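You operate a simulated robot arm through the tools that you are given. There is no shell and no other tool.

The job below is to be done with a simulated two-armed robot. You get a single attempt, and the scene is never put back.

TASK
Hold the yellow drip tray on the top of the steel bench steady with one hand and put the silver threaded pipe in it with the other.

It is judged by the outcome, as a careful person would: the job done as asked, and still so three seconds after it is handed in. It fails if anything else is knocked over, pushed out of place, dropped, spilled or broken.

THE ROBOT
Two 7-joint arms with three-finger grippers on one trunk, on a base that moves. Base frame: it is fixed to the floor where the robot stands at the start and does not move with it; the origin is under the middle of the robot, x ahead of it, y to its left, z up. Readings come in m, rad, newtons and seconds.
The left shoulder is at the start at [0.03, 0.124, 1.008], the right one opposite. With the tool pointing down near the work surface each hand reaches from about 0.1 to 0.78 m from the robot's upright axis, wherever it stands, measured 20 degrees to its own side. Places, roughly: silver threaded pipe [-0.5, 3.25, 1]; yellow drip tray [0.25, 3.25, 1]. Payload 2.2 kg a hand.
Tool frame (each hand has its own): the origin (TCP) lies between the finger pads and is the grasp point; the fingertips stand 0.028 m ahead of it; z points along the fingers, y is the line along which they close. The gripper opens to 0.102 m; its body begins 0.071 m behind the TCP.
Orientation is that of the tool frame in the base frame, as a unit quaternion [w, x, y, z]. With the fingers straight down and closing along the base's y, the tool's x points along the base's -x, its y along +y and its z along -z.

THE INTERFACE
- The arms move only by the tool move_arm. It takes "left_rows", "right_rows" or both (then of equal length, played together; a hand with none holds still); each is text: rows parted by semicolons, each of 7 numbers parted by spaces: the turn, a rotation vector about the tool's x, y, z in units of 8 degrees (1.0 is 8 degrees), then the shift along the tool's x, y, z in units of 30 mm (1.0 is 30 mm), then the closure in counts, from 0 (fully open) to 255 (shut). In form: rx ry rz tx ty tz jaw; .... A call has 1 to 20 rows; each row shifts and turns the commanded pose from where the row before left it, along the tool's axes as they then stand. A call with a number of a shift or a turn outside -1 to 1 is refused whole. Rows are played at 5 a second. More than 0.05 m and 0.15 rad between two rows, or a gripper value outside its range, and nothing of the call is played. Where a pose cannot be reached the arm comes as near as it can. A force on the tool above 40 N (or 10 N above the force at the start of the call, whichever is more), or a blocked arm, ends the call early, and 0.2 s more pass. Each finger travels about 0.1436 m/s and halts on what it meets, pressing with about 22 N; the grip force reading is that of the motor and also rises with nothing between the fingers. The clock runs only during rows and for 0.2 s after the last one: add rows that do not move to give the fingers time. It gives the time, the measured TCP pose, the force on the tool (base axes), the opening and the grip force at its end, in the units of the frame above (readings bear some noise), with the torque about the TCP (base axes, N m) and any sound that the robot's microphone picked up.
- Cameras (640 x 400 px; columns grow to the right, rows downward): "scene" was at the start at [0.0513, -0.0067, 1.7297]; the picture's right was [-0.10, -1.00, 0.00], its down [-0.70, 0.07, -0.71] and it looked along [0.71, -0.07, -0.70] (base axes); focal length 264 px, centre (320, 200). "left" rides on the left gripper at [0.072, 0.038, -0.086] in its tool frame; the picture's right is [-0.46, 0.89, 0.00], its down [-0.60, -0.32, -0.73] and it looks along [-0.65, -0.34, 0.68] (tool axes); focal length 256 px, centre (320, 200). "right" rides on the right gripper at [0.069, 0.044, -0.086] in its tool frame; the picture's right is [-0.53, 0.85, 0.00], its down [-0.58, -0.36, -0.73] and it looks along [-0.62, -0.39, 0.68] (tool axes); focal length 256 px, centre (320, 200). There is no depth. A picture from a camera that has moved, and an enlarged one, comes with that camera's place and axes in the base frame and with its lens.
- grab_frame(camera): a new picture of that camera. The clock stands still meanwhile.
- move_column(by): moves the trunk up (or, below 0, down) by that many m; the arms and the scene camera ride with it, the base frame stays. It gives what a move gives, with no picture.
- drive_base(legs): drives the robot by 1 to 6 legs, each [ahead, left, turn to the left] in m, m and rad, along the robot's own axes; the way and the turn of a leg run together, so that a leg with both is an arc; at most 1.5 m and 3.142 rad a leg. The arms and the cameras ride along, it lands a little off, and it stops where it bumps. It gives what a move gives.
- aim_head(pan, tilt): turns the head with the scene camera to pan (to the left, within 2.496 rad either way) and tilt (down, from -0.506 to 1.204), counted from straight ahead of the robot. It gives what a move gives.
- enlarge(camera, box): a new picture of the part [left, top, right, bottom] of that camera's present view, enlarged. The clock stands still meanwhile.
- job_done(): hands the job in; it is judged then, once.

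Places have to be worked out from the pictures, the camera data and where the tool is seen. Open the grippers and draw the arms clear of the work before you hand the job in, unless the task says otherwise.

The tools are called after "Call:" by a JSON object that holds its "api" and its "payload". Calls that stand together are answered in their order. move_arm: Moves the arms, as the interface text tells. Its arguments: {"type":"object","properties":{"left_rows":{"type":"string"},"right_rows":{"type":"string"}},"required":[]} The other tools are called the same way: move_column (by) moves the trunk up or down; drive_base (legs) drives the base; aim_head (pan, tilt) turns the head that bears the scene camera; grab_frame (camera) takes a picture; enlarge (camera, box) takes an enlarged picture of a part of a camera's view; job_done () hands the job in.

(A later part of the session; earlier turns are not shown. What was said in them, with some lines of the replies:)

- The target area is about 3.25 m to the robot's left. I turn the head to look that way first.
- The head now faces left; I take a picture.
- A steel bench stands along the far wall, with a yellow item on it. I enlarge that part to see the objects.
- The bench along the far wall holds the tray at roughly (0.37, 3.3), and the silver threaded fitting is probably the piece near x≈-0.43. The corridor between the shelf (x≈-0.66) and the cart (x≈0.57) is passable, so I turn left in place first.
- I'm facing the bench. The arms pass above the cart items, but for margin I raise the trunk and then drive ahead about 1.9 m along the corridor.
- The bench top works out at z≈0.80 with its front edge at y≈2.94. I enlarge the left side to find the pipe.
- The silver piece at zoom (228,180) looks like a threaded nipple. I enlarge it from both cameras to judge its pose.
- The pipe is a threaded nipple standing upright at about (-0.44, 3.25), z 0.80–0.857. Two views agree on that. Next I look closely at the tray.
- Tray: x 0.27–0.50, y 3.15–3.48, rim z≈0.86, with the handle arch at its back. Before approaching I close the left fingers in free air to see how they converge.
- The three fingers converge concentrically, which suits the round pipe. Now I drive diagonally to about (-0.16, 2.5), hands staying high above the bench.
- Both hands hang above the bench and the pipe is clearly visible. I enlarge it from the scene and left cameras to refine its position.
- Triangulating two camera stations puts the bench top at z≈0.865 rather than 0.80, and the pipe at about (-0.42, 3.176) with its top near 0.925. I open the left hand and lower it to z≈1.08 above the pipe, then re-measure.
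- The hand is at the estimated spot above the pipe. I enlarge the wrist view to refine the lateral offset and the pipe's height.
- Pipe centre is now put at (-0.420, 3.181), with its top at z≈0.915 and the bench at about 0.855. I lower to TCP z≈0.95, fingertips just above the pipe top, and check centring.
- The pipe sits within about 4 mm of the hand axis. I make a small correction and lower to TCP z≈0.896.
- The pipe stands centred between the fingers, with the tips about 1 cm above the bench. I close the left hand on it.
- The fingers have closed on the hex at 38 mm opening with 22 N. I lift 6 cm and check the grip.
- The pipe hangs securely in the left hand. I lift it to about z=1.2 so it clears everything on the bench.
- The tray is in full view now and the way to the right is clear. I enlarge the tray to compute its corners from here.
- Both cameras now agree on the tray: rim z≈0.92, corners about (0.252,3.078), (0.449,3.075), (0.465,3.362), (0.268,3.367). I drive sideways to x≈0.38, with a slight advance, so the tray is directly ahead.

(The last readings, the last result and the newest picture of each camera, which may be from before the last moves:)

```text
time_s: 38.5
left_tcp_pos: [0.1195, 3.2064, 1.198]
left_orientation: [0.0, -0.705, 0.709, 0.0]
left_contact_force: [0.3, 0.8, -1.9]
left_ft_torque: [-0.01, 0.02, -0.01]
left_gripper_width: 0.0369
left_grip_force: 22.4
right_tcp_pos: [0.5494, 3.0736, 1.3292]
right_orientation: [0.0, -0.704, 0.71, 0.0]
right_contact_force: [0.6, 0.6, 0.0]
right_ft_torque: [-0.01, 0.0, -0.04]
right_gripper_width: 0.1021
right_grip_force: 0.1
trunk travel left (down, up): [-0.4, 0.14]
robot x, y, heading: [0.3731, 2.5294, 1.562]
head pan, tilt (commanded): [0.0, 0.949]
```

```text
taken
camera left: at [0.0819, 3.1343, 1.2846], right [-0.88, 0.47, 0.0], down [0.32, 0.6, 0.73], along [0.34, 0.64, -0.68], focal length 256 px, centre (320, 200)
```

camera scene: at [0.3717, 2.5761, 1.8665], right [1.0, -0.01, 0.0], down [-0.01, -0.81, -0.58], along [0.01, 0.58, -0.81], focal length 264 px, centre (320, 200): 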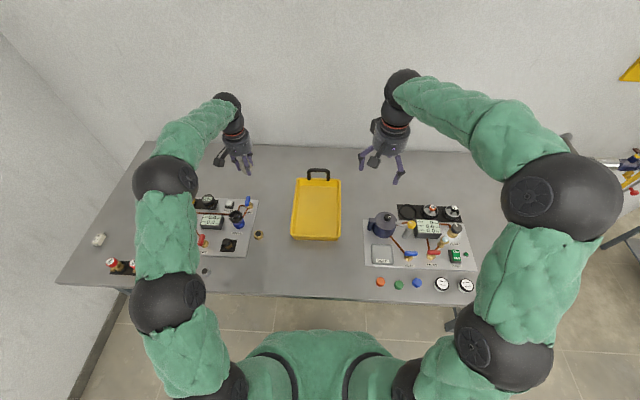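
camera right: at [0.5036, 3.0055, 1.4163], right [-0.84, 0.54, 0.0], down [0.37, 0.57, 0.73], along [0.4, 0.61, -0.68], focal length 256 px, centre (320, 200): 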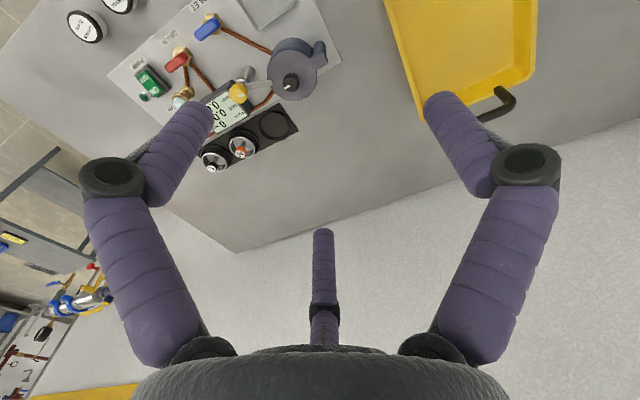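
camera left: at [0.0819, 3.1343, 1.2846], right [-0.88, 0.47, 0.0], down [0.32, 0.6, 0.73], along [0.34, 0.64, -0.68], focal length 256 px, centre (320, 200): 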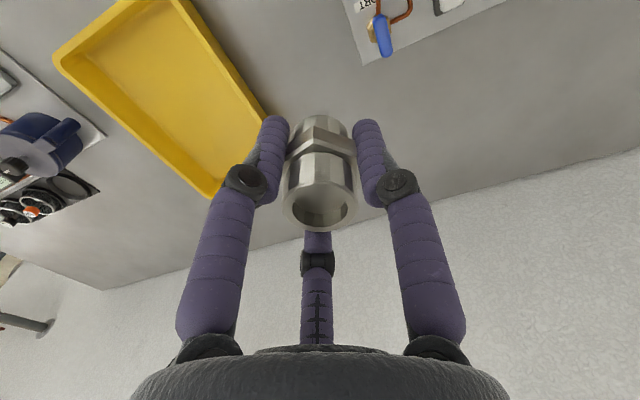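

The tray is now straight ahead between the hands, and the gap to the meter pad on its right is visible. I enlarge it to fix the positions of the right wall and the neighbouring objects.

Call:
{"api": "enlarge", "payload": {"camera": "scene", "box": [270, 160, 398, 260]}}

Call:
{"api": "enlarge", "payload": {"camera": "right", "box": [370, 0, 562, 150]}}

```text
4.00 times, centred on (334, 210) of scene
camera zoom: at [0.3717, 2.5761, 1.8665], right [1.0, -0.01, 0.0], down [-0.01, -0.81, -0.58], along [0.01, 0.58, -0.81], focal length 1057 px, centre (264, 160)
```

zoom: 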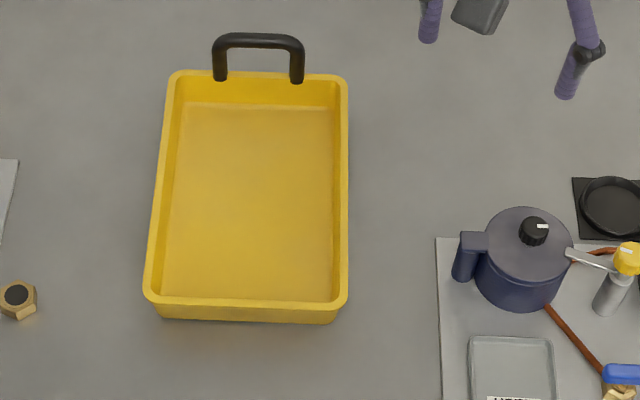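

```text
2.67 times, centred on (466, 75) of right
camera zoom: at [0.5036, 3.0055, 1.4163], right [-0.84, 0.54, 0.0], down [0.37, 0.57, 0.73], along [0.4, 0.61, -0.68], focal length 683 px, centre (-69, 533)
```

zoom: 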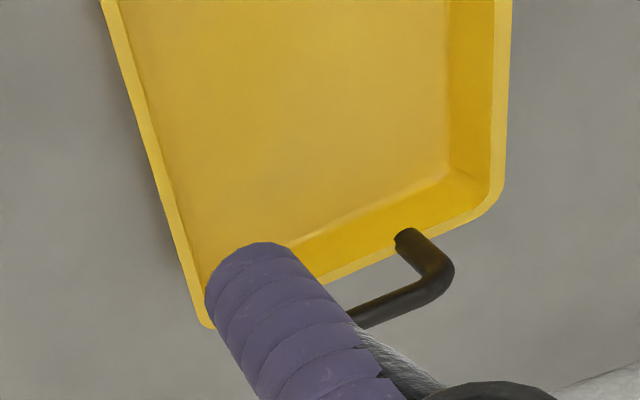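

Nearest neighbour on the right is the navy pot's handle at x≈0.575, which leaves room for the outer fingers. I move the open right hand above the tray's right wall, near (0.455, 3.14), and down to z≈1.05.

Call:
{"api": "move_arm", "payload": {"right_rows": "0 0 0 -0.22 0.315 0.93 0;0 0 0 -0.22 0.315 0.93 0;0 0 0 -0.22 0.315 0.93 0;0 0 0 -0.22 0.315 0.93 0;0 0 0 -0.22 0.315 0.93 0;0 0 0 -0.22 0.315 0.93 0;0 0 0 -0.22 0.315 0.93 0;0 0 0 -0.22 0.315 0.93 0;0 0 0 -0.22 0.315 0.93 0;0 0 0 -0.22 0.315 0.93 0;0 0 0 0 0 0 0"}}

Call:
{"api": "grab_frame", "payload": {"camera": "right"}}

Call:
{"api": "enlarge", "payload": {"camera": "scene", "box": [270, 160, 398, 260]}}

```text
time_s: 40.9
left_tcp_pos: [0.1189, 3.2059, 1.1987]
left_orientation: [0.0, -0.705, 0.71, 0.0]
left_contact_force: [-0.5, -0.3, -1.2]
left_ft_torque: [-0.01, -0.01, -0.04]
left_gripper_width: 0.037
left_grip_force: 21.7
right_tcp_pos: [0.455, 3.1389, 1.0501]
right_orientation: [0.0, -0.705, 0.709, 0.0]
right_contact_force: [0.1, 0.2, 1.1]
right_ft_torque: [0.04, 0.04, 0.01]
right_gripper_width: 0.102
right_grip_force: 0.0
trunk travel left (down, up): [-0.4, 0.14]
robot x, y, heading: [0.3748, 2.5291, 1.558]
head pan, tilt (commanded): [0.0, 0.949]
```

```text
taken
camera right: at [0.4098, 3.0713, 1.1368], right [-0.84, 0.54, 0.0], down [0.37, 0.57, 0.73], along [0.4, 0.62, -0.68], focal length 256 px, centre (320, 200)
```

right: 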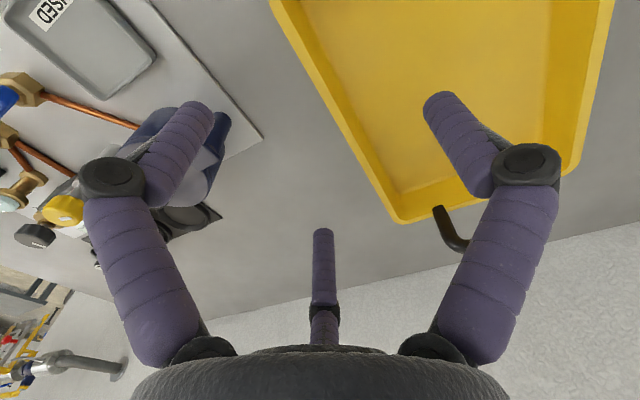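

```text
4.00 times, centred on (334, 210) of scene
camera zoom: at [0.3721, 2.5751, 1.8665], right [1.0, -0.01, 0.0], down [-0.01, -0.81, -0.58], along [0.0, 0.58, -0.81], focal length 1057 px, centre (264, 160)
```

zoom: 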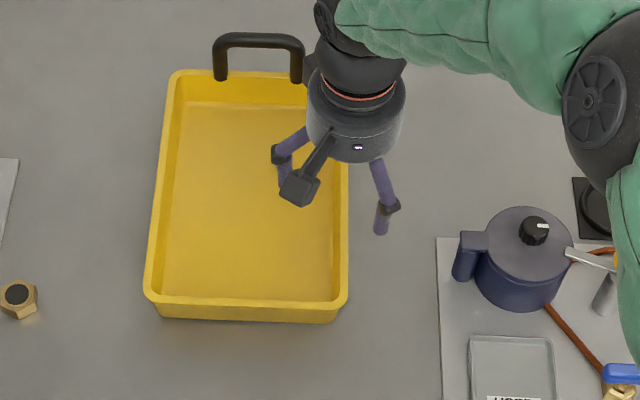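

The projected hand axis falls right on the rim of the right wall. I enlarge the wrist view around that spot to verify.

Call:
{"api": "enlarge", "payload": {"camera": "right", "box": [260, 20, 380, 120]}}

```text
4.00 times, centred on (320, 70) of right
camera zoom: at [0.4098, 3.0713, 1.1368], right [-0.84, 0.54, 0.0], down [0.37, 0.57, 0.73], along [0.4, 0.62, -0.68], focal length 1024 px, centre (320, 720)
```

zoom: 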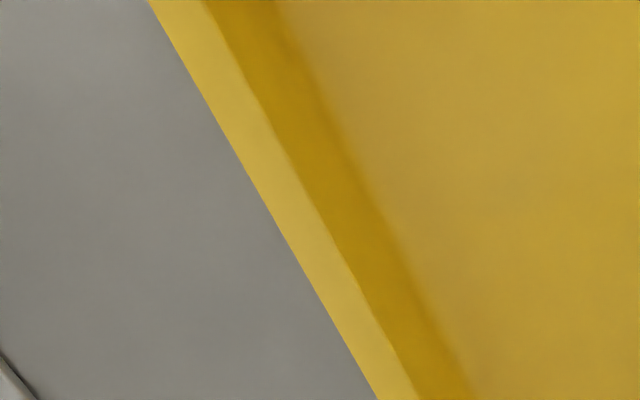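

The rim's centre is at x≈0.458. Because of the two-against-one finger layout, the hand axis should sit slightly outside the wall, at x≈0.460, so I shift 5 mm and lower to TCP z≈0.922.

Call:
{"api": "move_arm", "payload": {"right_rows": "0 0 0 0 -0.17 0.5 0;0 0 0 0 0 0.7 0;0 0 0 0 0 0.8 0;0 0 0 0 0 0.8 0;0 0 0 0 0 0.8 0;0 0 0 0 0 0.67 0;0 0 0 0 0 0 0"}}

Call:
{"api": "grab_frame", "payload": {"camera": "right"}}

Call:
{"api": "enlarge", "payload": {"camera": "scene", "box": [280, 160, 408, 260]}}

```text
time_s: 42.5
left_tcp_pos: [0.1202, 3.2058, 1.198]
left_orientation: [0.0, -0.705, 0.709, 0.0]
left_contact_force: [-0.2, 0.3, -0.3]
left_ft_torque: [0.02, 0.0, -0.01]
left_gripper_width: 0.0371
left_grip_force: 22.0
right_tcp_pos: [0.4597, 3.1372, 0.9229]
right_orientation: [0.0, -0.705, 0.709, 0.0]
right_contact_force: [0.4, -0.4, -0.8]
right_ft_torque: [0.03, 0.05, 0.02]
right_gripper_width: 0.1019
right_grip_force: 0.0
trunk travel left (down, up): [-0.4, 0.14]
robot x, y, heading: [0.375, 2.5292, 1.564]
head pan, tilt (commanded): [0.0, 0.949]
```

```text
taken
camera right: at [0.4151, 3.0699, 1.0093], right [-0.84, 0.54, 0.0], down [0.37, 0.57, 0.73], along [0.4, 0.61, -0.68], focal length 256 px, centre (320, 200)
```

right: 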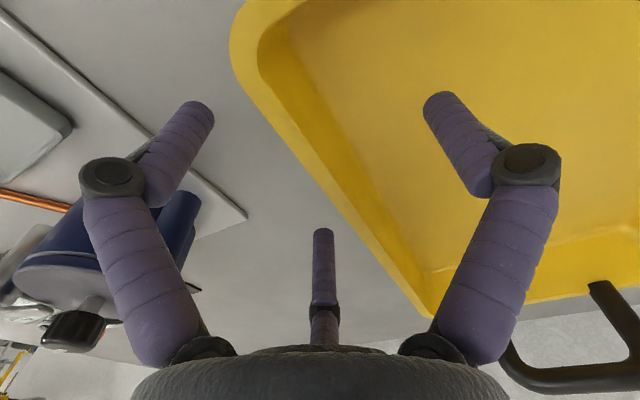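

```text
4.00 times, centred on (344, 210) of scene
camera zoom: at [0.3716, 2.5757, 1.8665], right [1.0, -0.01, 0.0], down [-0.01, -0.81, -0.58], along [0.0, 0.58, -0.81], focal length 1057 px, centre (224, 160)
```

zoom: 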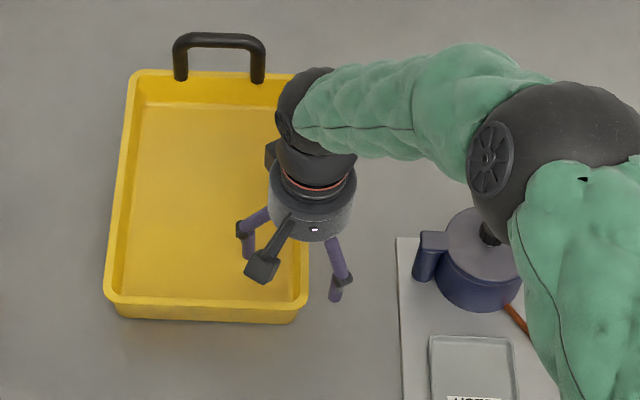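

The thumb is inside the wall and the two fingers are outside, all clear. I close the right hand gradually on the tray wall.

Call:
{"api": "move_arm", "payload": {"right_rows": "0 0 0 0 0 0 70;0 0 0 0 0 0 110;0 0 0 0 0 0 135;0 0 0 0 0 0 155;0 0 0 0 0 0 170;0 0 0 0 0 0 182;0 0 0 0 0 0 192;0 0 0 0 0 0 200"}}

Call:
{"api": "grab_frame", "payload": {"camera": "right"}}

Call:
{"api": "enlarge", "payload": {"camera": "scene", "box": [280, 160, 408, 260]}}

```text
time_s: 44.3
left_tcp_pos: [0.1194, 3.2057, 1.1997]
left_orientation: [0.0, -0.705, 0.709, 0.0]
left_contact_force: [-0.4, 0.6, -0.3]
left_ft_torque: [-0.01, -0.04, 0.03]
left_gripper_width: 0.0372
left_grip_force: 22.2
right_tcp_pos: [0.4602, 3.1371, 0.9223]
right_orientation: [0.0, -0.704, 0.71, 0.0]
right_contact_force: [-0.5, 0.3, 0.4]
right_ft_torque: [-0.03, 0.03, -0.01]
right_gripper_width: 0.022
right_grip_force: 0.0
trunk travel left (down, up): [-0.4, 0.14]
robot x, y, heading: [0.3744, 2.5292, 1.564]
head pan, tilt (commanded): [0.0, 0.949]
```

```text
taken
camera right: at [0.4151, 3.0701, 1.0095], right [-0.84, 0.54, 0.0], down [0.37, 0.57, 0.73], along [0.4, 0.61, -0.68], focal length 256 px, centre (320, 200)
```

right: 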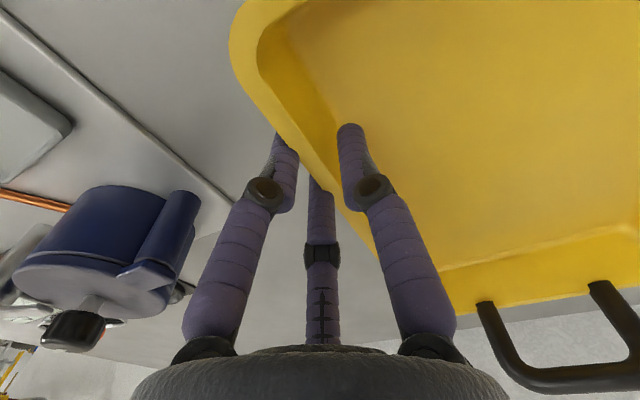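

```text
4.00 times, centred on (344, 210) of scene
camera zoom: at [0.3718, 2.5761, 1.8665], right [1.0, -0.01, 0.0], down [-0.01, -0.81, -0.58], along [0.0, 0.58, -0.81], focal length 1057 px, centre (224, 160)
```

zoom: 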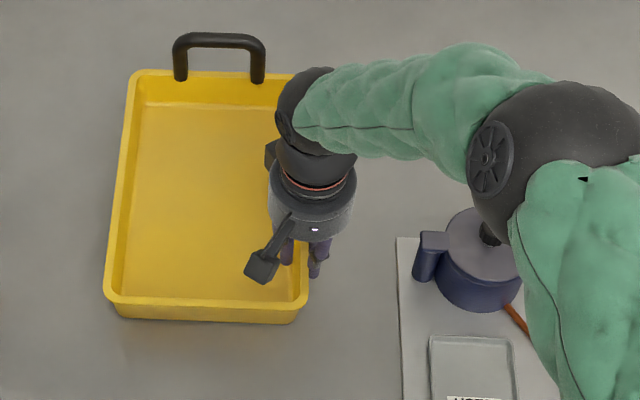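

The fingers are close to the wall and the tray has not moved. I continue closing until they grip it.

Call:
{"api": "move_arm", "payload": {"right_rows": "0 0 0 0 0 0 206;0 0 0 0 0 0 212;0 0 0 0 0 0 218;0 0 0 0 0 0 224;0 0 0 0 0 0 230;0 0 0 0 0 0 236;0 0 0 0 0 0 244;0 0 0 0 0 0 250;0 0 0 0 0 0 250"}}

Call:
{"api": "grab_frame", "payload": {"camera": "right"}}

Call:
{"api": "enlarge", "payload": {"camera": "scene", "box": [280, 160, 408, 260]}}

```text
time_s: 46.3
left_tcp_pos: [0.12, 3.2067, 1.1987]
left_orientation: [0.0, -0.705, 0.709, 0.0]
left_contact_force: [-0.6, -0.7, -1.5]
left_ft_torque: [0.0, 0.03, 0.01]
left_gripper_width: 0.037
left_grip_force: 22.8
right_tcp_pos: [0.4606, 3.1394, 0.9238]
right_orientation: [0.001, -0.705, 0.71, -0.001]
right_contact_force: [0.2, 2.6, 1.3]
right_ft_torque: [0.01, 0.57, -0.4]
right_gripper_width: 0.0111
right_grip_force: 21.7
trunk travel left (down, up): [-0.4, 0.14]
robot x, y, heading: [0.3725, 2.5291, 1.563]
head pan, tilt (commanded): [0.0, 0.949]
```

```text
taken
camera right: at [0.4152, 3.0705, 1.0096], right [-0.84, 0.54, 0.0], down [0.37, 0.57, 0.73], along [0.4, 0.62, -0.68], focal length 256 px, centre (320, 200)
```

right: 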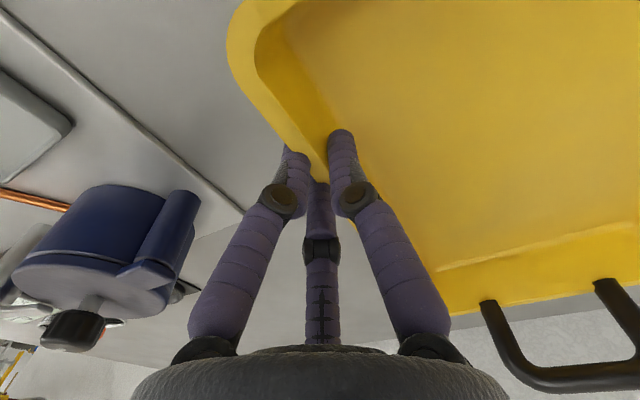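

```text
4.00 times, centred on (344, 210) of scene
camera zoom: at [0.3718, 2.5762, 1.8665], right [1.0, -0.01, 0.0], down [-0.01, -0.81, -0.58], along [0.0, 0.58, -0.81], focal length 1057 px, centre (224, 160)
```

zoom: 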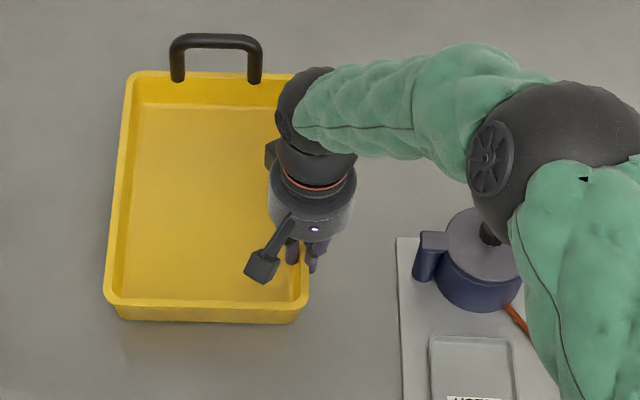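

The tray wall is gripped (11 mm, 22 N) and the tray has hardly moved. Now I bring the left hand with the pipe over the tray interior at about (0.347, 3.24), still at z≈1.2.

Call:
{"api": "move_arm", "payload": {"left_rows": "0 0 0 -0.14 -0.94 0 255;0 0 0 -0.14 -0.94 0 255;0 0 0 -0.14 -0.94 0 255;0 0 0 -0.14 -0.94 0 255;0 0 0 -0.14 -0.94 0 255;0 0 0 -0.14 -0.94 0 255;0 0 0 -0.14 -0.94 0 255;0 0 0 -0.14 -0.94 0 255;0 0 0 0 0 0 255", "right_rows": "0 0 0 0 0 0 250;0 0 0 0 0 0 250;0 0 0 0 0 0 250;0 0 0 0 0 0 250;0 0 0 0 0 0 250;0 0 0 0 0 0 250;0 0 0 0 0 0 250;0 0 0 0 0 0 250;0 0 0 0 0 0 250"}}

Call:
{"api": "grab_frame", "payload": {"camera": "scene"}}

Call:
{"api": "grab_frame", "payload": {"camera": "left"}}

Call:
{"api": "grab_frame", "payload": {"camera": "right"}}

```text
time_s: 48.3
left_tcp_pos: [0.3451, 3.2383, 1.1976]
left_orientation: [0.001, -0.705, 0.709, 0.001]
left_contact_force: [-0.9, 0.9, -1.3]
left_ft_torque: [0.02, -0.05, -0.01]
left_gripper_width: 0.037
left_grip_force: 21.7
right_tcp_pos: [0.46, 3.1381, 0.9209]
right_orientation: [-0.001, -0.705, 0.709, -0.001]
right_contact_force: [0.0, 1.5, 1.2]
right_ft_torque: [-0.21, 0.51, -0.29]
right_gripper_width: 0.0109
right_grip_force: 21.9
trunk travel left (down, up): [-0.4, 0.14]
robot x, y, heading: [0.3743, 2.5314, 1.564]
head pan, tilt (commanded): [0.0, 0.949]
```

```text
taken
camera scene: at [0.3712, 2.5761, 1.8665], right [1.0, -0.01, 0.0], down [-0.01, -0.81, -0.58], along [0.0, 0.58, -0.81], focal length 264 px, centre (320, 200)
```

scene: 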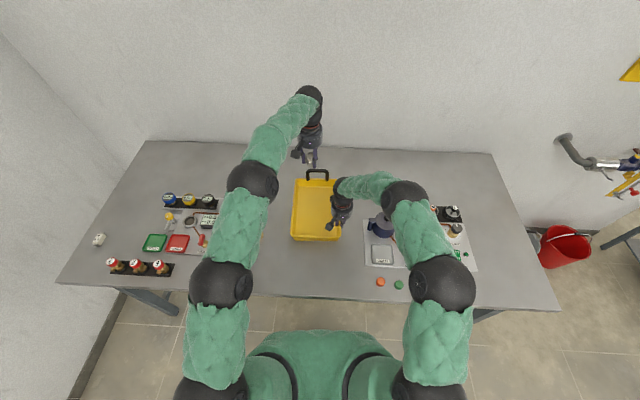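

```text
taken
camera left: at [0.3072, 3.166, 1.2843], right [-0.88, 0.47, 0.0], down [0.32, 0.6, 0.73], along [0.34, 0.64, -0.68], focal length 256 px, centre (320, 200)
```

left: 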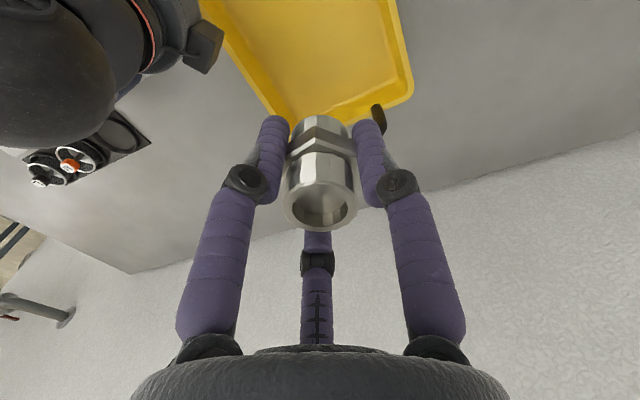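

```text
taken
camera right: at [0.4148, 3.0701, 1.0094], right [-0.84, 0.54, 0.0], down [0.37, 0.57, 0.73], along [0.4, 0.61, -0.68], focal length 256 px, centre (320, 200)
```

right: 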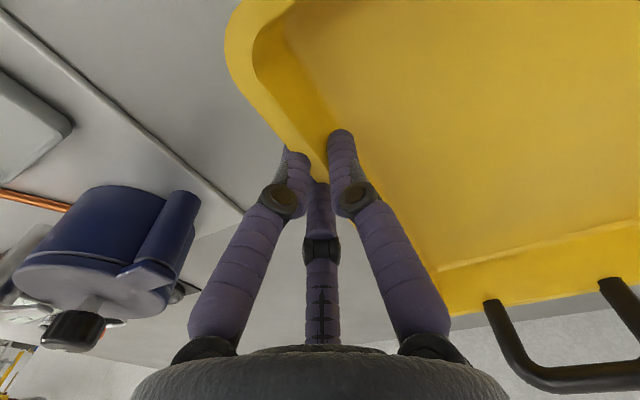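

The pipe hangs over the tray interior and the two wrists have about 5 cm clearance. I lower to TCP z≈0.96 and check.

Call:
{"api": "move_arm", "payload": {"left_rows": "0 0 0 0 0 0.88 255;0 0 0 0 0 0.88 255;0 0 0 0 0 0.88 255;0 0 0 0 0 0.88 255;0 0 0 0 0 0.88 255;0 0 0 0 0 0.88 255;0 0 0 0 0 0.88 255;0 0 0 0 0 0.88 255;0 0 0 0 0 0.88 255;0 0 0 0 0 0 255", "right_rows": "0 0 0 0 0 0 250;0 0 0 0 0 0 250;0 0 0 0 0 0 250;0 0 0 0 0 0 250;0 0 0 0 0 0 250;0 0 0 0 0 0 250;0 0 0 0 0 0 250;0 0 0 0 0 0 250;0 0 0 0 0 0 250;0 0 0 0 0 0 250"}}

Call:
{"api": "grab_frame", "payload": {"camera": "left"}}

Call:
{"api": "enlarge", "payload": {"camera": "scene", "box": [260, 140, 388, 240]}}

```text
time_s: 50.5
left_tcp_pos: [0.3438, 3.238, 0.9605]
left_orientation: [0.0, -0.705, 0.709, 0.0]
left_contact_force: [-0.3, 0.5, -1.0]
left_ft_torque: [0.0, -0.01, -0.04]
left_gripper_width: 0.0368
left_grip_force: 22.0
right_tcp_pos: [0.46, 3.1386, 0.9221]
right_orientation: [0.0, -0.705, 0.709, 0.0]
right_contact_force: [0.2, 0.1, 1.5]
right_ft_torque: [0.01, 0.54, -0.32]
right_gripper_width: 0.0108
right_grip_force: 22.0
trunk travel left (down, up): [-0.4, 0.14]
robot x, y, heading: [0.3664, 2.5313, 1.562]
head pan, tilt (commanded): [0.0, 0.949]
```

```text
taken
camera left: at [0.3068, 3.1661, 1.0467], right [-0.88, 0.47, 0.0], down [0.32, 0.6, 0.73], along [0.34, 0.64, -0.68], focal length 256 px, centre (320, 200)
```

left: 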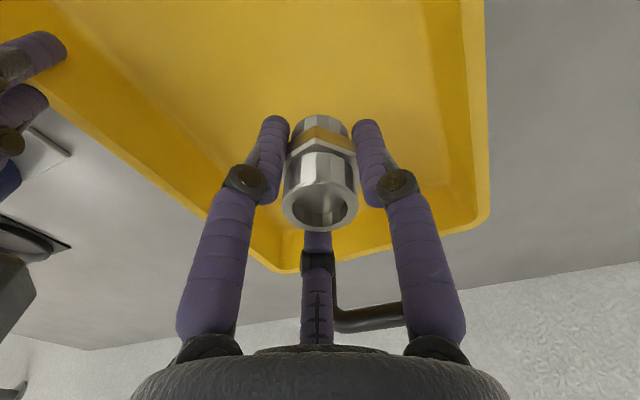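

```text
4.00 times, centred on (324, 190) of scene
camera zoom: at [0.3719, 2.576, 1.8665], right [1.0, -0.01, 0.0], down [-0.01, -0.81, -0.58], along [0.0, 0.58, -0.81], focal length 1057 px, centre (304, 240)
```

zoom: 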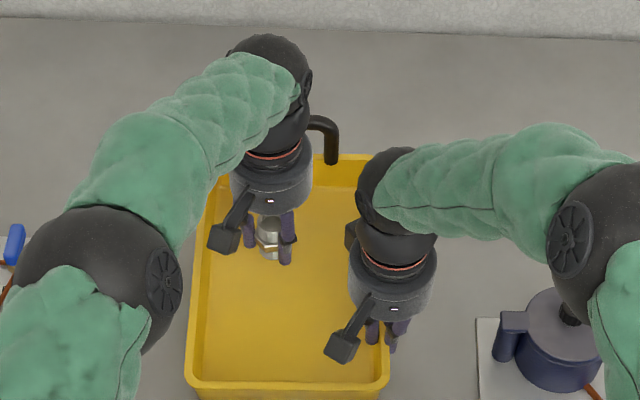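

Everything is clear: the pipe is over the floor of the tray, well away from walls and handle. I lower in small steps toward the tray floor.

Call:
{"api": "move_arm", "payload": {"left_rows": "0 0 0 0 0 0.3 255;0 0 0 0 0 0.3 255;0 0 0 0 0 0.3 255;0 0 0 0 0 0.2 255;0 0 0 0 0 0 255", "right_rows": "0 0 0 0 0 0 250;0 0 0 0 0 0 250;0 0 0 0 0 0 250;0 0 0 0 0 0 250;0 0 0 0 0 0 250"}}

Call:
{"api": "grab_frame", "payload": {"camera": "left"}}

Call:
{"api": "grab_frame", "payload": {"camera": "right"}}

```text
time_s: 51.7
left_tcp_pos: [0.3449, 3.237, 0.9264]
left_orientation: [0.0, -0.705, 0.709, 0.0]
left_contact_force: [-0.8, 0.5, -0.3]
left_ft_torque: [-0.01, -0.01, -0.02]
left_gripper_width: 0.0367
left_grip_force: 22.2
right_tcp_pos: [0.4618, 3.1368, 0.9225]
right_orientation: [0.0, -0.705, 0.71, -0.001]
right_contact_force: [0.5, 2.3, 1.8]
right_ft_torque: [0.01, 0.54, -0.32]
right_gripper_width: 0.0111
right_grip_force: 21.8
trunk travel left (down, up): [-0.4, 0.14]
robot x, y, heading: [0.3701, 2.5339, 1.56]
head pan, tilt (commanded): [0.0, 0.949]
```

```text
taken
camera left: at [0.3077, 3.1661, 1.0133], right [-0.88, 0.47, 0.0], down [0.32, 0.6, 0.73], along [0.34, 0.64, -0.68], focal length 256 px, centre (320, 200)
```

left: 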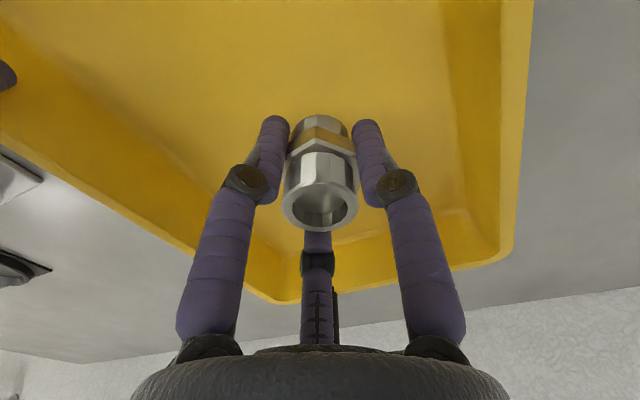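

```text
taken
camera right: at [0.4153, 3.0702, 1.0095], right [-0.84, 0.54, 0.0], down [0.37, 0.57, 0.73], along [0.4, 0.61, -0.68], focal length 256 px, centre (320, 200)
```

right: 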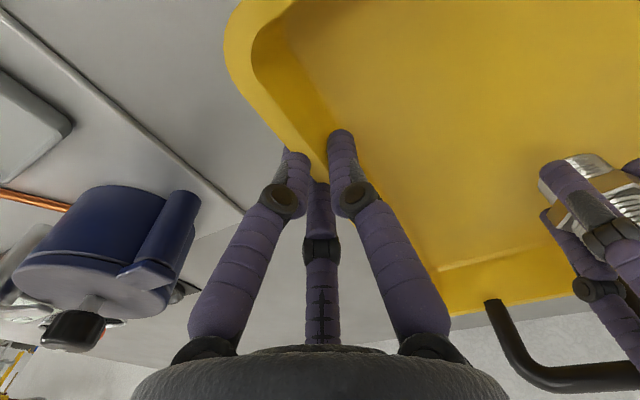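

No contact yet. I lower a further 12 mm in 3 mm steps and watch the force.

Call:
{"api": "move_arm", "payload": {"left_rows": "0 0 0 0 0 0.1 255;0 0 0 0 0 0.1 255;0 0 0 0 0 0.1 255;0 0 0 0 0 0.1 255;0 0 0 0 0 0 255", "right_rows": "0 0 0 0 0 0 250;0 0 0 0 0 0 250;0 0 0 0 0 0 250;0 0 0 0 0 0 250;0 0 0 0 0 0 250"}}

Call:
{"api": "enlarge", "payload": {"camera": "right", "box": [480, 120, 640, 240]}}

```text
time_s: 52.9
left_tcp_pos: [0.3457, 3.2376, 0.9152]
left_orientation: [0.0, -0.705, 0.71, 0.0]
left_contact_force: [-0.2, -0.3, -1.5]
left_ft_torque: [-0.03, 0.0, 0.01]
left_gripper_width: 0.0369
left_grip_force: 21.9
right_tcp_pos: [0.4598, 3.1384, 0.9237]
right_orientation: [0.0, -0.704, 0.71, -0.001]
right_contact_force: [0.5, 1.1, 1.2]
right_ft_torque: [-0.02, 0.54, -0.32]
right_gripper_width: 0.0109
right_grip_force: 21.9
trunk travel left (down, up): [-0.4, 0.14]
robot x, y, heading: [0.3733, 2.5283, 1.559]
head pan, tilt (commanded): [0.0, 0.949]
```

```text
3.33 times, centred on (560, 180) of right
camera zoom: at [0.4153, 3.0702, 1.0095], right [-0.84, 0.54, 0.0], down [0.37, 0.57, 0.73], along [0.39, 0.61, -0.68], focal length 853 px, centre (-480, 267)
```

zoom: 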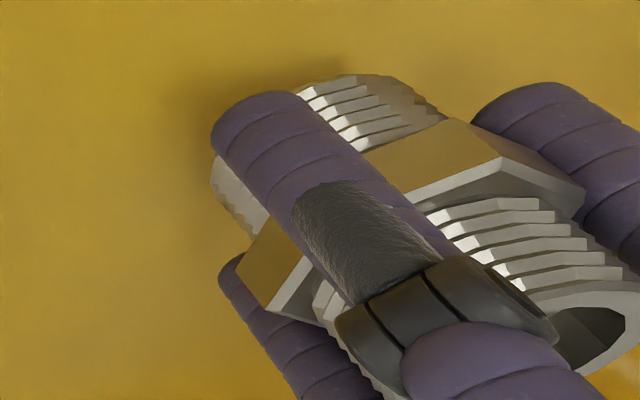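

Still no contact; the pipe's shadow on the floor is close. I lower another 6 mm in 2 mm steps.

Call:
{"api": "move_arm", "payload": {"left_rows": "0 0 0 0 0 0.07 255;0 0 0 0 0 0.07 255;0 0 0 0 0 0.07 255;0 0 0 0 0 0 255", "right_rows": "0 0 0 0 0 0 250;0 0 0 0 0 0 250;0 0 0 0 0 0 250;0 0 0 0 0 0 250"}}

Call:
{"api": "enlarge", "payload": {"camera": "right", "box": [480, 120, 640, 240]}}

```text
time_s: 53.9
left_tcp_pos: [0.3468, 3.2383, 0.9092]
left_orientation: [0.0, -0.705, 0.709, 0.0]
left_contact_force: [0.2, 0.8, -1.1]
left_ft_torque: [0.01, -0.01, -0.01]
left_gripper_width: 0.0367
left_grip_force: 22.5
right_tcp_pos: [0.4598, 3.1374, 0.9234]
right_orientation: [0.0, -0.704, 0.71, 0.0]
right_contact_force: [0.1, 0.0, 1.1]
right_ft_torque: [0.03, 0.53, -0.3]
right_gripper_width: 0.011
right_grip_force: 22.4
trunk travel left (down, up): [-0.4, 0.14]
robot x, y, heading: [0.3735, 2.533, 1.561]
head pan, tilt (commanded): [0.0, 0.949]
```

```text
3.33 times, centred on (560, 180) of right
camera zoom: at [0.4153, 3.0702, 1.0095], right [-0.84, 0.54, 0.0], down [0.37, 0.57, 0.73], along [0.39, 0.61, -0.68], focal length 853 px, centre (-480, 267)
```

zoom: 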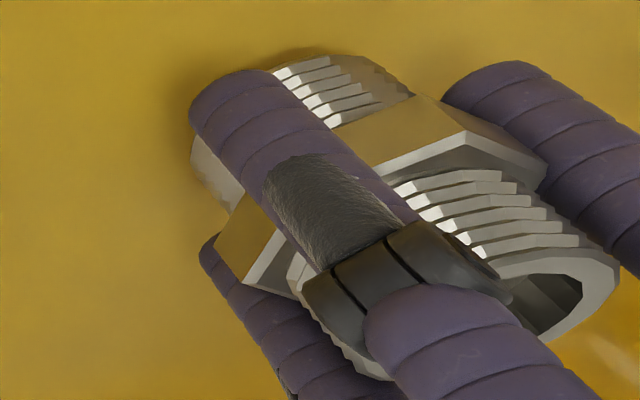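

The shadow is tightening and there is still no contact force. I lower another 5 mm in small steps.

Call:
{"api": "move_arm", "payload": {"left_rows": "0 0 0 0 0 0.06 255;0 0 0 0 0 0.06 255;0 0 0 0 0 0.06 255;0 0 0 0 0 0 255", "right_rows": "0 0 0 0 0 0 250;0 0 0 0 0 0 250;0 0 0 0 0 0 250;0 0 0 0 0 0 250"}}

Call:
{"api": "enlarge", "payload": {"camera": "right", "box": [480, 120, 640, 240]}}

```text
time_s: 54.9
left_tcp_pos: [0.3452, 3.2378, 0.9042]
left_orientation: [0.0, -0.704, 0.71, 0.0]
left_contact_force: [-0.1, -0.6, -0.8]
left_ft_torque: [-0.01, 0.0, -0.02]
left_gripper_width: 0.0368
left_grip_force: 21.9
right_tcp_pos: [0.4612, 3.1384, 0.9228]
right_orientation: [0.0, -0.705, 0.709, 0.0]
right_contact_force: [-0.5, 0.0, 0.6]
right_ft_torque: [0.02, 0.55, -0.24]
right_gripper_width: 0.011
right_grip_force: 22.1
trunk travel left (down, up): [-0.4, 0.14]
robot x, y, heading: [0.373, 2.5299, 1.56]
head pan, tilt (commanded): [0.0, 0.949]
```

```text
3.33 times, centred on (560, 180) of right
camera zoom: at [0.4153, 3.0702, 1.0095], right [-0.84, 0.54, 0.0], down [0.37, 0.57, 0.73], along [0.39, 0.61, -0.68], focal length 853 px, centre (-480, 267)
```

zoom: 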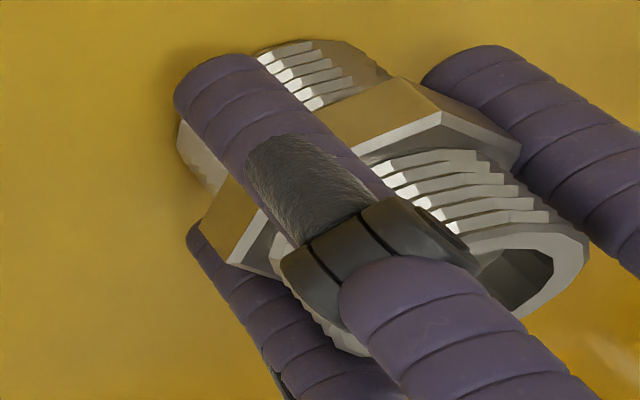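

Still only the pipe's weight on the sensor. I continue down another 4.5 mm in 1.5 mm steps.

Call:
{"api": "move_arm", "payload": {"left_rows": "0 0 0 0 0 0.05 255;0 0 0 0 0 0.05 255;0 0 0 0 0 0.05 255;0 0 0 0 0 0 255", "right_rows": "0 0 0 0 0 0 250;0 0 0 0 0 0 250;0 0 0 0 0 0 250;0 0 0 0 0 0 250"}}

Call:
{"api": "enlarge", "payload": {"camera": "right", "box": [480, 120, 640, 240]}}

```text
time_s: 55.9
left_tcp_pos: [0.3457, 3.2391, 0.9016]
left_orientation: [0.002, -0.704, 0.71, 0.001]
left_contact_force: [-0.1, -1.7, 16.9]
left_ft_torque: [-0.11, 0.0, 0.11]
left_gripper_width: 0.0372
left_grip_force: 22.2
right_tcp_pos: [0.4602, 3.1381, 0.9222]
right_orientation: [-0.001, -0.705, 0.71, 0.001]
right_contact_force: [-0.6, 5.6, -3.5]
right_ft_torque: [0.42, 0.49, -0.34]
right_gripper_width: 0.0108
right_grip_force: 21.6
trunk travel left (down, up): [-0.4, 0.14]
robot x, y, heading: [0.3715, 2.5293, 1.563]
head pan, tilt (commanded): [0.0, 0.949]
```

```text
3.33 times, centred on (560, 180) of right
camera zoom: at [0.4152, 3.0694, 1.0097], right [-0.84, 0.54, 0.0], down [0.37, 0.57, 0.73], along [0.39, 0.62, -0.68], focal length 853 px, centre (-480, 267)
```

zoom: 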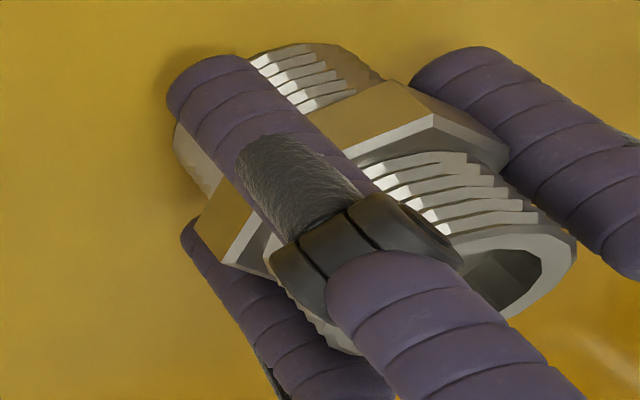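

Contact: 17 N upward, so the pipe stands on the tray floor. I relieve about 1.5 mm of the press, then open the left fingers gradually while the right hand keeps holding the tray.

Call:
{"api": "move_arm", "payload": {"left_rows": "0 0 0 0 0 -0.05 255;0 0 0 0 0 0 255;0 0 0 0 0 0 150;0 0 0 0 0 0 140;0 0 0 0 0 0 125;0 0 0 0 0 0 110;0 0 0 0 0 0 95;0 0 0 0 0 0 85;0 0 0 0 0 0 85", "right_rows": "0 0 0 0 0 0 250;0 0 0 0 0 0 250;0 0 0 0 0 0 250;0 0 0 0 0 0 250;0 0 0 0 0 0 250;0 0 0 0 0 0 250;0 0 0 0 0 0 250;0 0 0 0 0 0 250;0 0 0 0 0 0 250"}}

Call:
{"api": "grab_frame", "payload": {"camera": "left"}}

Call:
{"api": "grab_frame", "payload": {"camera": "right"}}

Call:
{"api": "enlarge", "payload": {"camera": "scene", "box": [260, 140, 388, 240]}}

```text
time_s: 57.9
left_tcp_pos: [0.346, 3.2388, 0.9002]
left_orientation: [0.0, -0.704, 0.71, -0.001]
left_contact_force: [-0.5, -0.7, -0.2]
left_ft_torque: [0.0, -0.04, 0.01]
left_gripper_width: 0.068
left_grip_force: 0.1
right_tcp_pos: [0.4609, 3.1383, 0.9226]
right_orientation: [-0.001, -0.704, 0.71, 0.0]
right_contact_force: [-0.2, 0.8, 0.7]
right_ft_torque: [-0.03, 0.54, -0.23]
right_gripper_width: 0.0109
right_grip_force: 22.0
trunk travel left (down, up): [-0.4, 0.14]
robot x, y, heading: [0.3719, 2.5305, 1.565]
head pan, tilt (commanded): [0.0, 0.949]
```

```text
taken
camera left: at [0.3079, 3.1657, 0.9868], right [-0.88, 0.47, 0.0], down [0.32, 0.6, 0.73], along [0.34, 0.64, -0.68], focal length 256 px, centre (320, 200)
```

left: 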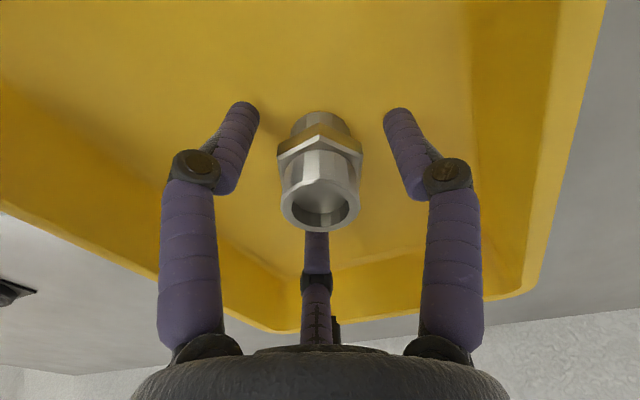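

```text
taken
camera right: at [0.4153, 3.0701, 1.0095], right [-0.84, 0.54, 0.0], down [0.37, 0.57, 0.73], along [0.39, 0.61, -0.68], focal length 256 px, centre (320, 200)
```

right: 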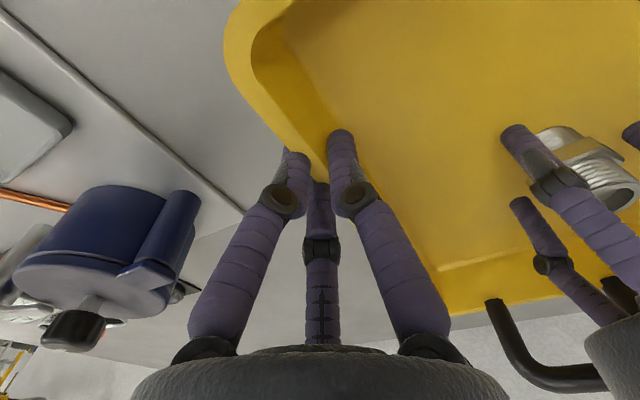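

```text
4.00 times, centred on (324, 190) of scene
camera zoom: at [0.3721, 2.5759, 1.8665], right [1.0, -0.01, 0.0], down [-0.01, -0.81, -0.58], along [0.0, 0.58, -0.81], focal length 1057 px, centre (304, 240)
```

zoom: 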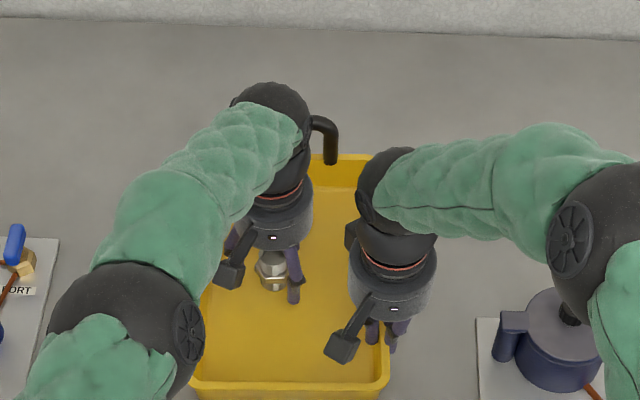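

The pipe stands free on the tray floor between the open fingers. I raise the left hand straight up, slowly at first, still holding the tray with the right.

Call:
{"api": "move_arm", "payload": {"left_rows": "0 0 0 0 0 -0.3 85;0 0 0 0 0 -0.5 85;0 0 0 0 0 -0.8 85;0 0 0 0 0 -0.9 85;0 0 0 0 0 -0.9 85;0 0 0 0 0 -0.9 85;0 0 0 0 0 -0.9 85;0 0 0 0 0 -0.9 85;0 0 0 0 0 -0.9 85;0 0 0 0 0 -0.9 85;0 0 0 0 0 -0.9 85;0 0 0 0 0 -0.9 85;0 0 0 0 0 0 85", "right_rows": "0 0 0 0 0 0 250;0 0 0 0 0 0 250;0 0 0 0 0 0 250;0 0 0 0 0 0 250;0 0 0 0 0 0 250;0 0 0 0 0 0 250;0 0 0 0 0 0 250;0 0 0 0 0 0 250;0 0 0 0 0 0 250;0 0 0 0 0 0 250;0 0 0 0 0 0 250;0 0 0 0 0 0 250;0 0 0 0 0 0 250"}}

Call:
{"api": "grab_frame", "payload": {"camera": "right"}}

Call:
{"api": "grab_frame", "payload": {"camera": "scene"}}

```text
time_s: 60.7
left_tcp_pos: [0.3465, 3.2377, 1.1941]
left_orientation: [0.0, -0.704, 0.71, 0.0]
left_contact_force: [-0.7, -0.7, -0.6]
left_ft_torque: [0.01, -0.02, 0.0]
left_gripper_width: 0.0682
left_grip_force: 0.1
right_tcp_pos: [0.4607, 3.1379, 0.9221]
right_orientation: [0.0, -0.704, 0.71, 0.0]
right_contact_force: [0.7, -0.1, 1.2]
right_ft_torque: [0.14, 0.53, -0.25]
right_gripper_width: 0.0108
right_grip_force: 22.7
trunk travel left (down, up): [-0.4, 0.14]
robot x, y, heading: [0.3748, 2.5348, 1.562]
head pan, tilt (commanded): [0.0, 0.949]
```

```text
taken
camera right: at [0.4153, 3.07, 1.0095], right [-0.84, 0.54, 0.0], down [0.37, 0.57, 0.73], along [0.39, 0.61, -0.68], focal length 256 px, centre (320, 200)
```

right: 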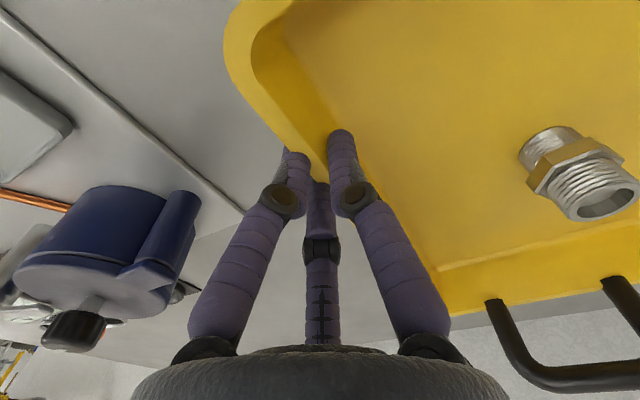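

```text
taken
camera scene: at [0.3721, 2.5759, 1.8664], right [1.0, -0.01, 0.0], down [-0.01, -0.81, -0.58], along [0.0, 0.58, -0.81], focal length 264 px, centre (320, 200)
```

scene: 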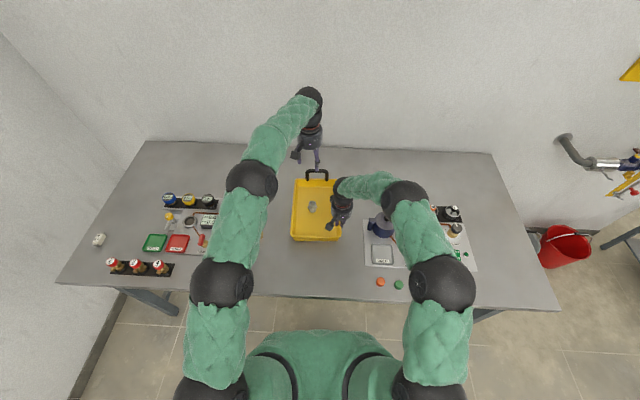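

The pipe is upright in the tray and untouched. I move the left hand away to the left, then release the tray slowly with the right.

Call:
{"api": "move_arm", "payload": {"left_rows": "0 0 0 0.1 0.94 -0.1 85;0 0 0 0.1 0.94 -0.1 85;0 0 0 0.1 0.94 -0.1 85;0 0 0 0.1 0.94 -0.1 85;0 0 0 0.1 0.94 -0.1 85;0 0 0 0.1 0.94 -0.1 85;0 0 0 0.1 0.94 -0.1 85;0 0 0 0.1 0.94 -0.1 85", "right_rows": "0 0 0 0 0 0 250;0 0 0 0 0 0 250;0 0 0 0 0 0 250;0 0 0 0 0 0 250;0 0 0 0 0 0 250;0 0 0 0 0 0 250;0 0 0 0 0 0 250;0 0 0 0 0 0 250"}}

Call:
{"api": "move_arm", "payload": {"right_rows": "0 0 0 0 0 0 235;0 0 0 0 0 0 225;0 0 0 0 0 0 215;0 0 0 0 0 0 205;0 0 0 0 0 0 190;0 0 0 0 0 0 165;0 0 0 0 0 0 130;0 0 0 0 0 0 90;0 0 0 0 0 0 50;0 0 0 0 0 0 10;0 0 0 0 0 0 0;0 0 0 0 0 0 0"}}

Call:
{"api": "grab_frame", "payload": {"camera": "right"}}

Call:
{"api": "enlarge", "payload": {"camera": "scene", "box": [260, 150, 400, 260]}}

```text
time_s: 62.5
left_tcp_pos: [0.12, 3.2155, 1.2149]
left_orientation: [0.0, -0.704, 0.71, 0.0]
left_contact_force: [-0.3, -0.6, 0.4]
left_ft_torque: [0.01, -0.02, -0.01]
left_gripper_width: 0.0678
left_grip_force: 0.0
right_tcp_pos: [0.4609, 3.1383, 0.924]
right_orientation: [0.0, -0.705, 0.71, -0.001]
right_contact_force: [0.4, -0.2, 0.4]
right_ft_torque: [-0.09, 0.57, -0.17]
right_gripper_width: 0.0111
right_grip_force: 21.4
trunk travel left (down, up): [-0.4, 0.14]
robot x, y, heading: [0.37, 2.5326, 1.559]
head pan, tilt (commanded): [0.0, 0.949]
```

```text
time_s: 65.1
left_tcp_pos: [0.1192, 3.2156, 1.2151]
left_orientation: [0.001, -0.704, 0.71, 0.0]
left_contact_force: [0.0, 0.7, 0.0]
left_ft_torque: [0.0, 0.02, 0.02]
left_gripper_width: 0.068
left_grip_force: 0.1
right_tcp_pos: [0.4598, 3.1384, 0.922]
right_orientation: [0.0, -0.705, 0.709, 0.0]
right_contact_force: [0.9, -0.2, 1.0]
right_ft_torque: [0.01, -0.02, 0.03]
right_gripper_width: 0.1019
right_grip_force: 0.0
trunk travel left (down, up): [-0.4, 0.14]
robot x, y, heading: [0.3725, 2.5309, 1.563]
head pan, tilt (commanded): [0.0, 0.949]
```

```text
taken
camera right: at [0.4151, 3.0701, 1.0095], right [-0.84, 0.54, 0.0], down [0.37, 0.57, 0.73], along [0.4, 0.61, -0.68], focal length 256 px, centre (320, 200)
```

right: 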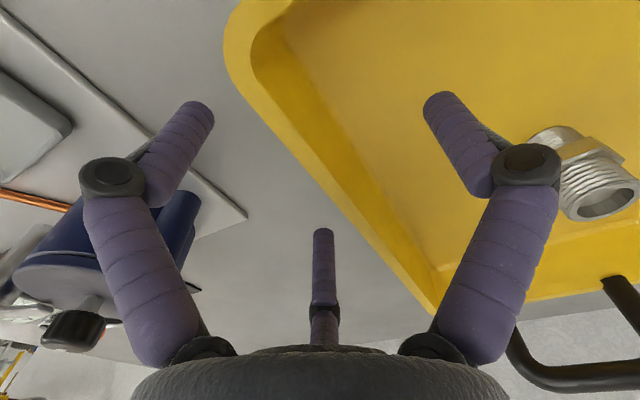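

```text
3.64 times, centred on (330, 205) of scene
camera zoom: at [0.3718, 2.576, 1.8665], right [1.0, -0.01, 0.0], down [-0.01, -0.81, -0.58], along [0.0, 0.58, -0.81], focal length 961 px, centre (284, 182)
```

zoom: 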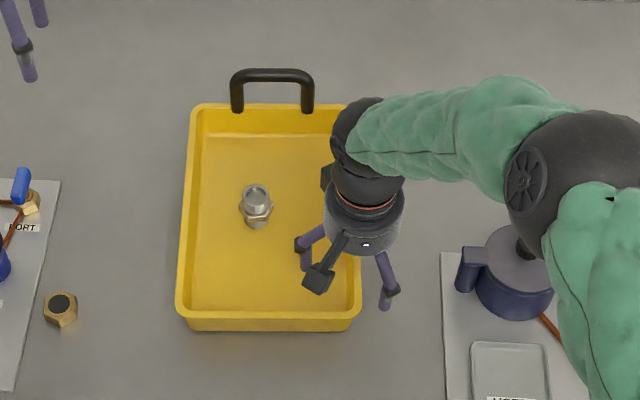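

Tray released without moving and the pipe is still standing inside. I raise the right hand straight up.

Call:
{"api": "move_arm", "payload": {"right_rows": "0 0 0 0 0 -0.4 0;0 0 0 0 0 -0.6 0;0 0 0 0 0 -0.9 0;0 0 0 0 0 -0.9 0;0 0 0 0 0 -0.9 0;0 0 0 0 0 -0.9 0;0 0 0 0 0 -0.9 0;0 0 0 0 0 -0.9 0;0 0 0 0 0 -0.9 0;0 0 0 0 0 -0.9 0;0 0 0 0 0 -0.9 0;0 0 0 0.2 -0.9 -0.9 0;0 0 0 0.2 -0.9 -0.9 0;0 0 0 0.2 -0.9 -0.9 0", "left_rows": "0 0 0 0 0 -0.3 20;0 0 0 0 0 -0.3 20;0 0 0 0 0 -0.3 0;0 0 0 0 0 -0.3 0;0 0 0 0 0 -0.3 0;0 0 0 0 0 -0.3 0;0 0 0 0 0 -0.3 0;0 0 0 0 0 -0.3 0;0 0 0 0 0 0 0;0 0 0 0 0 0 0;0 0 0 0 0 0 0;0 0 0 0 0 0 0;0 0 0 0 0 0 0;0 0 0 0 0 0 0"}}

Call:
{"api": "grab_frame", "payload": {"camera": "scene"}}

Call:
{"api": "enlarge", "payload": {"camera": "scene", "box": [260, 150, 400, 260]}}

```text
time_s: 68.1
left_tcp_pos: [0.1216, 3.2149, 1.2882]
left_orientation: [0.0, -0.704, 0.71, 0.0]
left_contact_force: [0.9, -0.9, 0.4]
left_ft_torque: [0.0, -0.02, -0.01]
left_gripper_width: 0.1021
left_grip_force: 0.0
right_tcp_pos: [0.5416, 3.1206, 1.2763]
right_orientation: [0.0, -0.705, 0.709, 0.001]
right_contact_force: [-0.1, -0.3, 0.3]
right_ft_torque: [0.01, 0.0, 0.0]
right_gripper_width: 0.1021
right_grip_force: 0.1
trunk travel left (down, up): [-0.4, 0.14]
robot x, y, heading: [0.3736, 2.5334, 1.562]
head pan, tilt (commanded): [0.0, 0.949]
```

```text
taken
camera scene: at [0.3729, 2.5748, 1.8665], right [1.0, -0.01, 0.0], down [-0.01, -0.81, -0.58], along [0.0, 0.58, -0.81], focal length 264 px, centre (320, 200)
```

scene: 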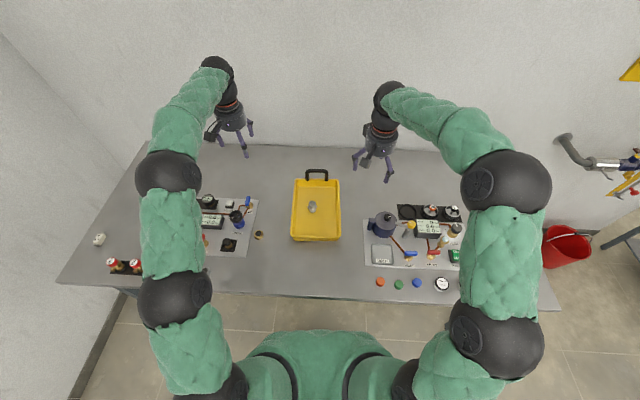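

```text
3.64 times, centred on (330, 205) of scene
camera zoom: at [0.3729, 2.5748, 1.8665], right [1.0, -0.01, 0.0], down [-0.01, -0.81, -0.58], along [0.0, 0.58, -0.81], focal length 961 px, centre (284, 182)
```

zoom: 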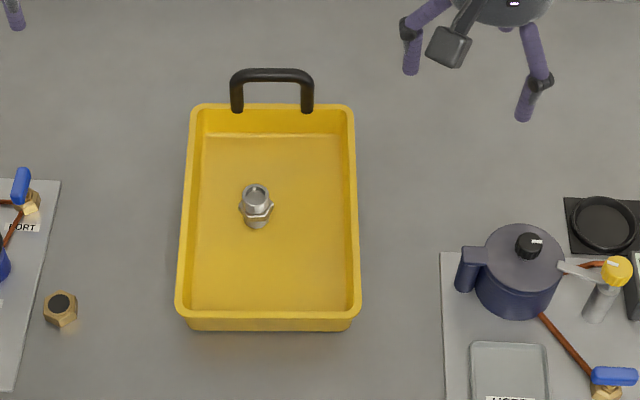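

The pipe stands in the tray, everything else is where it was, and both hands are open and high. I back the base off a little so the arms are clear of the work.

Call:
{"api": "drive_base", "payload": {"legs": [[-0.3, 0, 0]]}}

Call:
{"api": "grab_frame", "payload": {"camera": "scene"}}

```text
time_s: 70.2
left_tcp_pos: [0.1171, 2.915, 1.2873]
left_orientation: [-0.001, -0.705, 0.709, 0.0]
left_contact_force: [0.2, -0.2, 0.2]
left_ft_torque: [0.02, -0.01, 0.0]
left_gripper_width: 0.1021
left_grip_force: 0.0
right_tcp_pos: [0.5383, 2.8214, 1.2763]
right_orientation: [0.001, -0.705, 0.709, -0.001]
right_contact_force: [0.4, -0.4, 0.2]
right_ft_torque: [0.05, 0.0, 0.03]
right_gripper_width: 0.1018
right_grip_force: 0.0
trunk travel left (down, up): [-0.4, 0.14]
robot x, y, heading: [0.371, 2.2335, 1.562]
head pan, tilt (commanded): [0.0, 0.949]
```

```text
taken
camera scene: at [0.3696, 2.275, 1.8665], right [1.0, -0.01, 0.0], down [-0.01, -0.81, -0.58], along [0.0, 0.58, -0.81], focal length 264 px, centre (320, 200)
```

scene: 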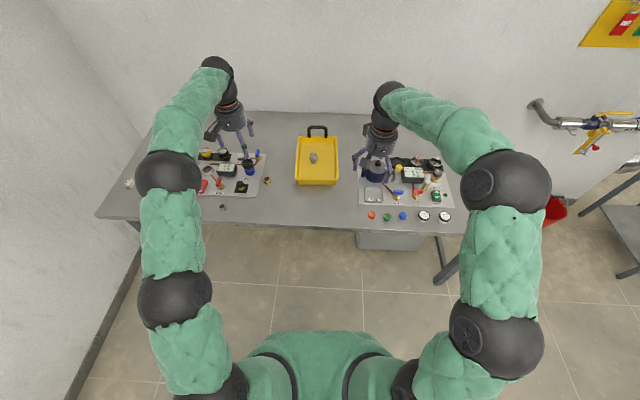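

The pipe stands in the yellow tray on the bench, nothing else was disturbed, and the arms are clear with the grippers open. I hand the job in.

Call:
{"api": "job_done", "payload": {}}

```text
The job is handed in.
```

The silver threaded pipe is now standing upright in the yellow drip tray on the steel bench. The right hand gripped the tray's right wall until the left hand had set the pipe down and moved away.

The tray moved only a millimetre or two when it was gripped. In the last pictures everything else visible on the bench was where it started. I then opened both grippers, raised the arms, backed the robot off about 0.3 m and handed the job in. No result has come back yet.
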